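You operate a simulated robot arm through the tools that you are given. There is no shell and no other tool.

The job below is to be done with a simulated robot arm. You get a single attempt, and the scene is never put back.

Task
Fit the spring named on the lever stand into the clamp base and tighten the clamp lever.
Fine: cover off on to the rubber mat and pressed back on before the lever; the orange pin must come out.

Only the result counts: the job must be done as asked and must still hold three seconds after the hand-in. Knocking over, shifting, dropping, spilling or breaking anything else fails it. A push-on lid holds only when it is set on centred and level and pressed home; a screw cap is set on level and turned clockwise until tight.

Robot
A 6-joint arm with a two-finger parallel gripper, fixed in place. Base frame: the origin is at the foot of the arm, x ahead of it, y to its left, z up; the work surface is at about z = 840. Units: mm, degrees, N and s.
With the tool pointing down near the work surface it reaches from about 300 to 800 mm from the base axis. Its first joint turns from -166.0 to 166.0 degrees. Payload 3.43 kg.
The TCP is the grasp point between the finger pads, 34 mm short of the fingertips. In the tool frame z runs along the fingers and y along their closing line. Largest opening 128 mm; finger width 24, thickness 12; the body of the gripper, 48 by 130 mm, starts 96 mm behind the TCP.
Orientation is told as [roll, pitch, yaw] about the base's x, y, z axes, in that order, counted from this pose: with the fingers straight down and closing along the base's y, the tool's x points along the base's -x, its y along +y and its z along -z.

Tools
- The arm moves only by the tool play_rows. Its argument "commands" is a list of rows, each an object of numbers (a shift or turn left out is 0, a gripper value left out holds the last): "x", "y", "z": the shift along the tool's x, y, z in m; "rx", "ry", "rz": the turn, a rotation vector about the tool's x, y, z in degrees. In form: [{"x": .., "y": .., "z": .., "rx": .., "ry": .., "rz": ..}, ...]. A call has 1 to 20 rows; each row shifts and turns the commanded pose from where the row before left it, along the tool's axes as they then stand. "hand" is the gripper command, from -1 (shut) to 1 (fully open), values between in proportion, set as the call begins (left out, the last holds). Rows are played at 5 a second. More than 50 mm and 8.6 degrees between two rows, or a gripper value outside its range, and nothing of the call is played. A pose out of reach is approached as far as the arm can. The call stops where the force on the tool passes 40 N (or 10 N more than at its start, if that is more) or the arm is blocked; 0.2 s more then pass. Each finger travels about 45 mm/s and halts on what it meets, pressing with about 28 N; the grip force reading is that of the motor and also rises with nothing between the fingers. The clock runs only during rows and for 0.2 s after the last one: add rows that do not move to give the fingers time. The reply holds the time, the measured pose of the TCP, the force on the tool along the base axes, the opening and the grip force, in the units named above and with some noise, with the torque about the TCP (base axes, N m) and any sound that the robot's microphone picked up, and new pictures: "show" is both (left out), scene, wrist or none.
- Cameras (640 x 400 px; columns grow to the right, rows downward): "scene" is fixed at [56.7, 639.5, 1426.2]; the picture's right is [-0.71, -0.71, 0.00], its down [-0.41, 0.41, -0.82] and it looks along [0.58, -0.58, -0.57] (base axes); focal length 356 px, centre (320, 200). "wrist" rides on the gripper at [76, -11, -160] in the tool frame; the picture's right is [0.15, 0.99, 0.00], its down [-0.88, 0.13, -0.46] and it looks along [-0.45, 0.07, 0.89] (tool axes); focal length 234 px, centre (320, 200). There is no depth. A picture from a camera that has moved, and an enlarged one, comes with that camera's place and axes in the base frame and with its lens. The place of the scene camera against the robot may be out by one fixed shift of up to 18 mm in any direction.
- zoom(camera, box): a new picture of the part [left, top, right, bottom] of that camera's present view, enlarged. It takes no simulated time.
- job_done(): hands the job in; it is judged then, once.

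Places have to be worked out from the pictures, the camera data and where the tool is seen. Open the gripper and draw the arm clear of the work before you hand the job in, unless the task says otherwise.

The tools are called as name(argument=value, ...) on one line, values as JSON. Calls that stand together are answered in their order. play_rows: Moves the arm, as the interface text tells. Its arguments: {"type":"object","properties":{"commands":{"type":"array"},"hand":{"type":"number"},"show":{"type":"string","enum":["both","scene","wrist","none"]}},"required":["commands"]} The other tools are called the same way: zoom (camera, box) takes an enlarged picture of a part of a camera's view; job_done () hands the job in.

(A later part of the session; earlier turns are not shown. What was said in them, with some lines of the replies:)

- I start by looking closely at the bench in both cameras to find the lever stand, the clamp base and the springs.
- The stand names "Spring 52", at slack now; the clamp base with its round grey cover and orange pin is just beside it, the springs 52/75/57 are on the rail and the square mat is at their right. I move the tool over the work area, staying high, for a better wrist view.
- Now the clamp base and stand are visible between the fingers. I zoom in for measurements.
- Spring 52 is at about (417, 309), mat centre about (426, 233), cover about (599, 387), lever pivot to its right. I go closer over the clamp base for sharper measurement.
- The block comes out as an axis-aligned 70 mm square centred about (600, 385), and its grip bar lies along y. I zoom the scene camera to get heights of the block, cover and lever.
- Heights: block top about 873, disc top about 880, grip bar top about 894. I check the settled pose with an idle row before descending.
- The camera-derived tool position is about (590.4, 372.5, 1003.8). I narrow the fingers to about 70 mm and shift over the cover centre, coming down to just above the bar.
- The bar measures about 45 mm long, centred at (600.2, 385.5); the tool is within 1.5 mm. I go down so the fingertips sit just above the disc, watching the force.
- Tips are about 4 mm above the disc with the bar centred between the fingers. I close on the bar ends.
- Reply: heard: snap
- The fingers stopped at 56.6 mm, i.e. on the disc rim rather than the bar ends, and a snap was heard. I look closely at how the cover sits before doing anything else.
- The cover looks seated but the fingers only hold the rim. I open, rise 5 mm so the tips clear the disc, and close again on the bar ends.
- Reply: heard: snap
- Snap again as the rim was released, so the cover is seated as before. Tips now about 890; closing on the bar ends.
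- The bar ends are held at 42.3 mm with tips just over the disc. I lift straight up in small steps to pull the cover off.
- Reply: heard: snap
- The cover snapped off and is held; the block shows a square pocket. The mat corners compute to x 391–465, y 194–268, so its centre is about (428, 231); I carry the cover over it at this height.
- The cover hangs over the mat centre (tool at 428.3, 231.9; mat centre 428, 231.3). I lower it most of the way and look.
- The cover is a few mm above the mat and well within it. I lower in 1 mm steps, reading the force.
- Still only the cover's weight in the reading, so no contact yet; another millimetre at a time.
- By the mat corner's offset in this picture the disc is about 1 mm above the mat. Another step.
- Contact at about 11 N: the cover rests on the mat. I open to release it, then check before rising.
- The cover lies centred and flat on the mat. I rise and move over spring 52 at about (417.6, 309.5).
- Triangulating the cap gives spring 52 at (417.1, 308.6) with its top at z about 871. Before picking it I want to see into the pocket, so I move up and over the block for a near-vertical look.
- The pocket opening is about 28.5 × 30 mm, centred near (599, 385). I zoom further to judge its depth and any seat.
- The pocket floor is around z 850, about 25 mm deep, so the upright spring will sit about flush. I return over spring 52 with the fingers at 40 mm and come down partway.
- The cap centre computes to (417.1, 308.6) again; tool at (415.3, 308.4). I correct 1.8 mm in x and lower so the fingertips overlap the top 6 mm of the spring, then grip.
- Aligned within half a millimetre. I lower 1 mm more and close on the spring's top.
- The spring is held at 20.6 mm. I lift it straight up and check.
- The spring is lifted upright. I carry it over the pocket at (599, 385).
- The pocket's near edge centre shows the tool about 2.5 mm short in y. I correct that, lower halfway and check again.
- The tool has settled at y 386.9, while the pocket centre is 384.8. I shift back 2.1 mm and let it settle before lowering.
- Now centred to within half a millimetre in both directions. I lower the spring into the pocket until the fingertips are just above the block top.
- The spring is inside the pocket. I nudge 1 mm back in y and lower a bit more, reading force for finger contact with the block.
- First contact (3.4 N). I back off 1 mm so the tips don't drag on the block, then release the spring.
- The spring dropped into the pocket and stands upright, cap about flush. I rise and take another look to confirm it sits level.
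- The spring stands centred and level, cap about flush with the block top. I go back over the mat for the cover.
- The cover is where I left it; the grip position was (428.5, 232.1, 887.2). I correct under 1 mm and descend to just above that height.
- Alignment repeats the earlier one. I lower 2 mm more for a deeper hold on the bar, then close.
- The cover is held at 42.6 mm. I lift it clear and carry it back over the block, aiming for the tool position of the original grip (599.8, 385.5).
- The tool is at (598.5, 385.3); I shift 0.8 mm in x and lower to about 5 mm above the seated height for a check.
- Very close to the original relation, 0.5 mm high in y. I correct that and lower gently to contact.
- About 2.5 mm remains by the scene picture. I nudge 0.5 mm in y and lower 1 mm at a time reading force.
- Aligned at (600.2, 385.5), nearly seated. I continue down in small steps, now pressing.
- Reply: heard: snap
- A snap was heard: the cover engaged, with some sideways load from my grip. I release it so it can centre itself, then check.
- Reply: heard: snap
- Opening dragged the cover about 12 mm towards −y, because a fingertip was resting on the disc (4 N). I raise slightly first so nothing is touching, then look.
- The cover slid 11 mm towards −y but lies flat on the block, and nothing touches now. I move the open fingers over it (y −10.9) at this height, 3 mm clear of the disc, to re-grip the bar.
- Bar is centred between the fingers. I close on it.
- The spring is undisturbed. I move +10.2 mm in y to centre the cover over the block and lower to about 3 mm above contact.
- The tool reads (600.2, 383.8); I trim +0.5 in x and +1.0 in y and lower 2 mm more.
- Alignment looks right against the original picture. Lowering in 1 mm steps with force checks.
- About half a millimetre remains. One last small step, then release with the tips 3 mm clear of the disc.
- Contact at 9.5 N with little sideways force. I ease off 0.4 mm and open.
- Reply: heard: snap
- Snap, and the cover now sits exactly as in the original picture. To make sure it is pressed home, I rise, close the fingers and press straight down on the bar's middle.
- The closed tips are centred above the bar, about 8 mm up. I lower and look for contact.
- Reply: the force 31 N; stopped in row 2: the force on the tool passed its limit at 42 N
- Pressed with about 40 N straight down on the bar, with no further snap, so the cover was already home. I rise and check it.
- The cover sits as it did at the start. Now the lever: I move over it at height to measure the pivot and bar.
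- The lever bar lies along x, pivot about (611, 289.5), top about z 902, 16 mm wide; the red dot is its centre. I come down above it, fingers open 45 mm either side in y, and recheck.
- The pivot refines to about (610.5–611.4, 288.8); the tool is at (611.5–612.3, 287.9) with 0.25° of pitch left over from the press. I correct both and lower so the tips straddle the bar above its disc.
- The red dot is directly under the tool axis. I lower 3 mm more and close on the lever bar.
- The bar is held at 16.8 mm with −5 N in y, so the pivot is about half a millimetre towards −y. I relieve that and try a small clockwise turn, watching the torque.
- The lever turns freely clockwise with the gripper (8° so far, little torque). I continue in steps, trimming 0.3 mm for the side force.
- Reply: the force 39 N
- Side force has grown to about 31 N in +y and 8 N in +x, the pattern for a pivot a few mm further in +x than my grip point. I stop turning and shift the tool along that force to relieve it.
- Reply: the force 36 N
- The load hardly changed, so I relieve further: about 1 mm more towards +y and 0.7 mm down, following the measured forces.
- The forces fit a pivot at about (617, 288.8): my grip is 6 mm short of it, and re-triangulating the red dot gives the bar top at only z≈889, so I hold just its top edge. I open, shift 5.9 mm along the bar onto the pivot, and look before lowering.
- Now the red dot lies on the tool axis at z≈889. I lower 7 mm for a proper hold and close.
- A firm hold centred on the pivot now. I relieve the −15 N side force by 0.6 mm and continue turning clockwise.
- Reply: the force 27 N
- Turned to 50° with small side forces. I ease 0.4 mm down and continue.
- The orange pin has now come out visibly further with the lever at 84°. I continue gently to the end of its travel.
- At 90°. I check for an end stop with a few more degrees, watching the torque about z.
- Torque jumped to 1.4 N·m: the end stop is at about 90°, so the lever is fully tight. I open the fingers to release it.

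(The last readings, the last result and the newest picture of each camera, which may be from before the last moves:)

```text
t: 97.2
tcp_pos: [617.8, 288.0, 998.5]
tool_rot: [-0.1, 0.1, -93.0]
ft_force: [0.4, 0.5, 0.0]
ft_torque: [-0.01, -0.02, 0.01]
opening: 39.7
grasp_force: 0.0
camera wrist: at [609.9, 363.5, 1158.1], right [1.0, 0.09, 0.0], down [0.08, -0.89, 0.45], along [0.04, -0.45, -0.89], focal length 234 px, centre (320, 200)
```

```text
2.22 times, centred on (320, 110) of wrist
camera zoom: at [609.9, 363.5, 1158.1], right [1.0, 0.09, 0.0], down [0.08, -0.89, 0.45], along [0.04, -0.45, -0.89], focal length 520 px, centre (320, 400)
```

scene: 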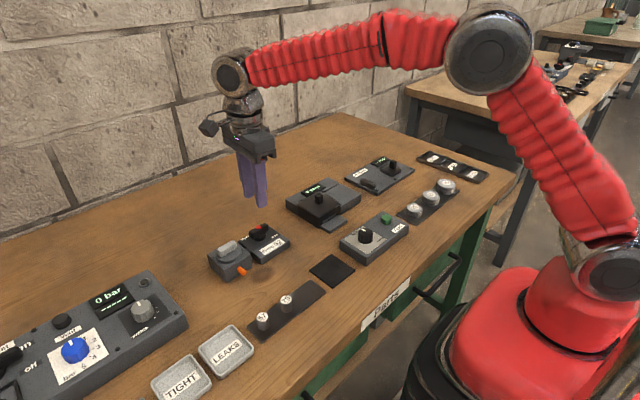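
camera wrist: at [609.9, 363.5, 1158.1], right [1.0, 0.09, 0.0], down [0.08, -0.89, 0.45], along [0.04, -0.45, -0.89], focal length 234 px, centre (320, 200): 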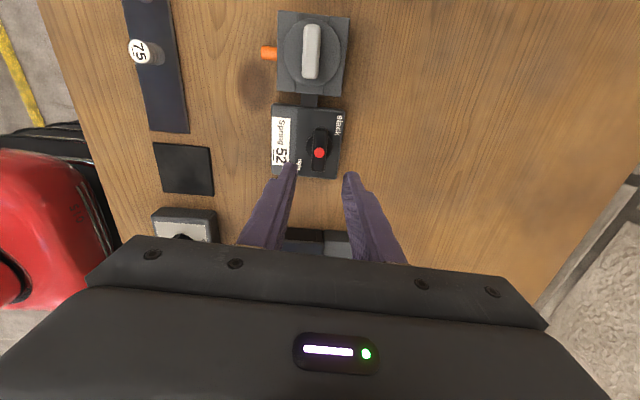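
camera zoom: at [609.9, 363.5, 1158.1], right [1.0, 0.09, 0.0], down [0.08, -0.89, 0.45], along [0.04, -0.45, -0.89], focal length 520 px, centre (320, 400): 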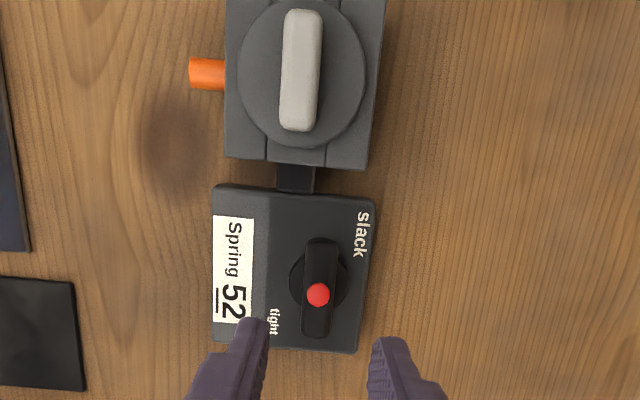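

The lever now points along y at "tight", the pin stands out and the cover is on. I open the gripper fully, draw the arm up and clear, and let a few seconds pass to see it hold.

play_rows(commands=[{"z": -0.04}, {"z": -0.04}, {"z": -0.04}, {"y": -0.04}, {"y": -0.04}, {"y": -0.04}, {}, {}, {}, {}, {}, {}, {}, {}, {}, {}, {}, {}], hand=1)

zoom(camera="scene", box=[205, 215, 295, 285])

zoom(camera="scene", box=[240, 240, 370, 340])

zoom(camera="scene", box=[205, 235, 255, 285])

```text
t: 101.0
tcp_pos: [499.9, 294.7, 1120.4]
tool_rot: [0.1, 0.1, -93.0]
ft_force: [0.2, 0.6, 0.3]
ft_torque: [0.01, -0.01, -0.01]
opening: 127.9
grasp_force: 0.1
camera wrist: at [490.7, 371.2, 1279.7], right [1.0, 0.09, 0.0], down [0.08, -0.89, 0.45], along [0.04, -0.45, -0.89], focal length 234 px, centre (320, 200)
```

scene: 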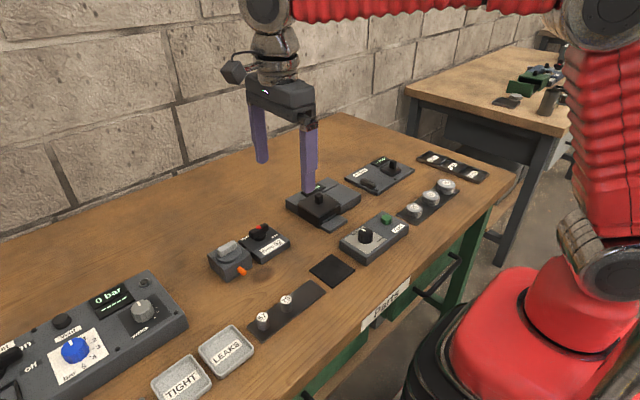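
wrist: 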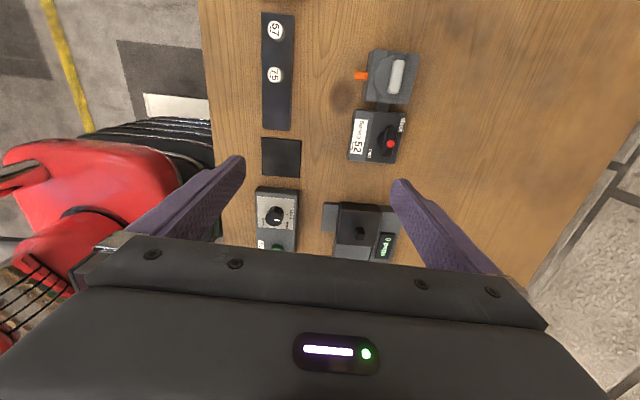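

```text
5.71 times, centred on (250, 250) of scene
camera zoom: at [56.7, 639.5, 1426.2], right [-0.71, -0.71, 0.0], down [-0.41, 0.41, -0.82], along [0.58, -0.58, -0.57], focal length 2037 px, centre (720, -86)
```

zoom: 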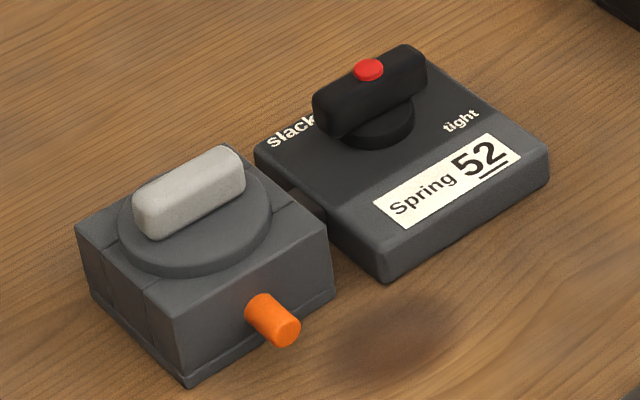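

```text
4.00 times, centred on (305, 290) of scene
camera zoom: at [56.7, 639.5, 1426.2], right [-0.71, -0.71, 0.0], down [-0.41, 0.41, -0.82], along [0.58, -0.58, -0.57], focal length 1426 px, centre (380, -160)
```

zoom: 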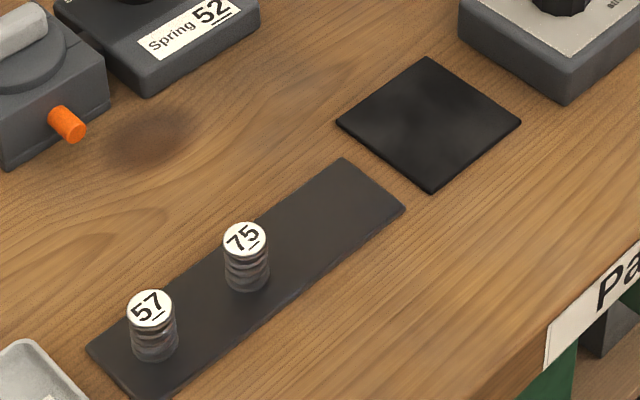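

```text
8.00 times, centred on (230, 260) of scene
camera zoom: at [56.7, 639.5, 1426.2], right [-0.71, -0.71, 0.0], down [-0.41, 0.41, -0.82], along [0.58, -0.58, -0.57], focal length 2852 px, centre (1040, -280)
```

zoom: 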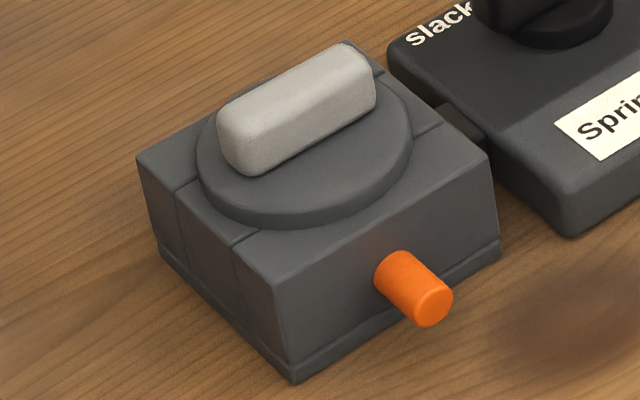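

After several seconds nothing has changed: the cover is home, the lever is at tight, the orange pin is out, and the mat and other springs are undisturbed. The gripper is open and the arm is clear, so I hand the job in.

job_done()

```text
The job is handed in.
```

Spring 52 is in the clamp base, the cover is pressed back on, and the lever is turned clockwise to its stop at "tight". The orange pin has come out: it now stands about twice as far out as it did at the start.

- **Cover:** I lifted it off onto the rubber mat. On the first try at refitting it, a fingertip dragged it about 11 mm sideways on top of the block. I lifted it off again, found the spring still upright, and set it back centred. It snapped in, and I pressed it with about 40 N before touching the lever.
- **Lever:** My first grip was about 6 mm off the pivot, so I re-gripped partway through. It reached a clear end stop after about 90°.
- **Final check:** I opened the gripper and drew the arm clear, then waited about three seconds. The cover, lever and pin had not moved. Springs 57 and 75 and the mat looked undisturbed.

I then handed the job in; no verdict came back with it.
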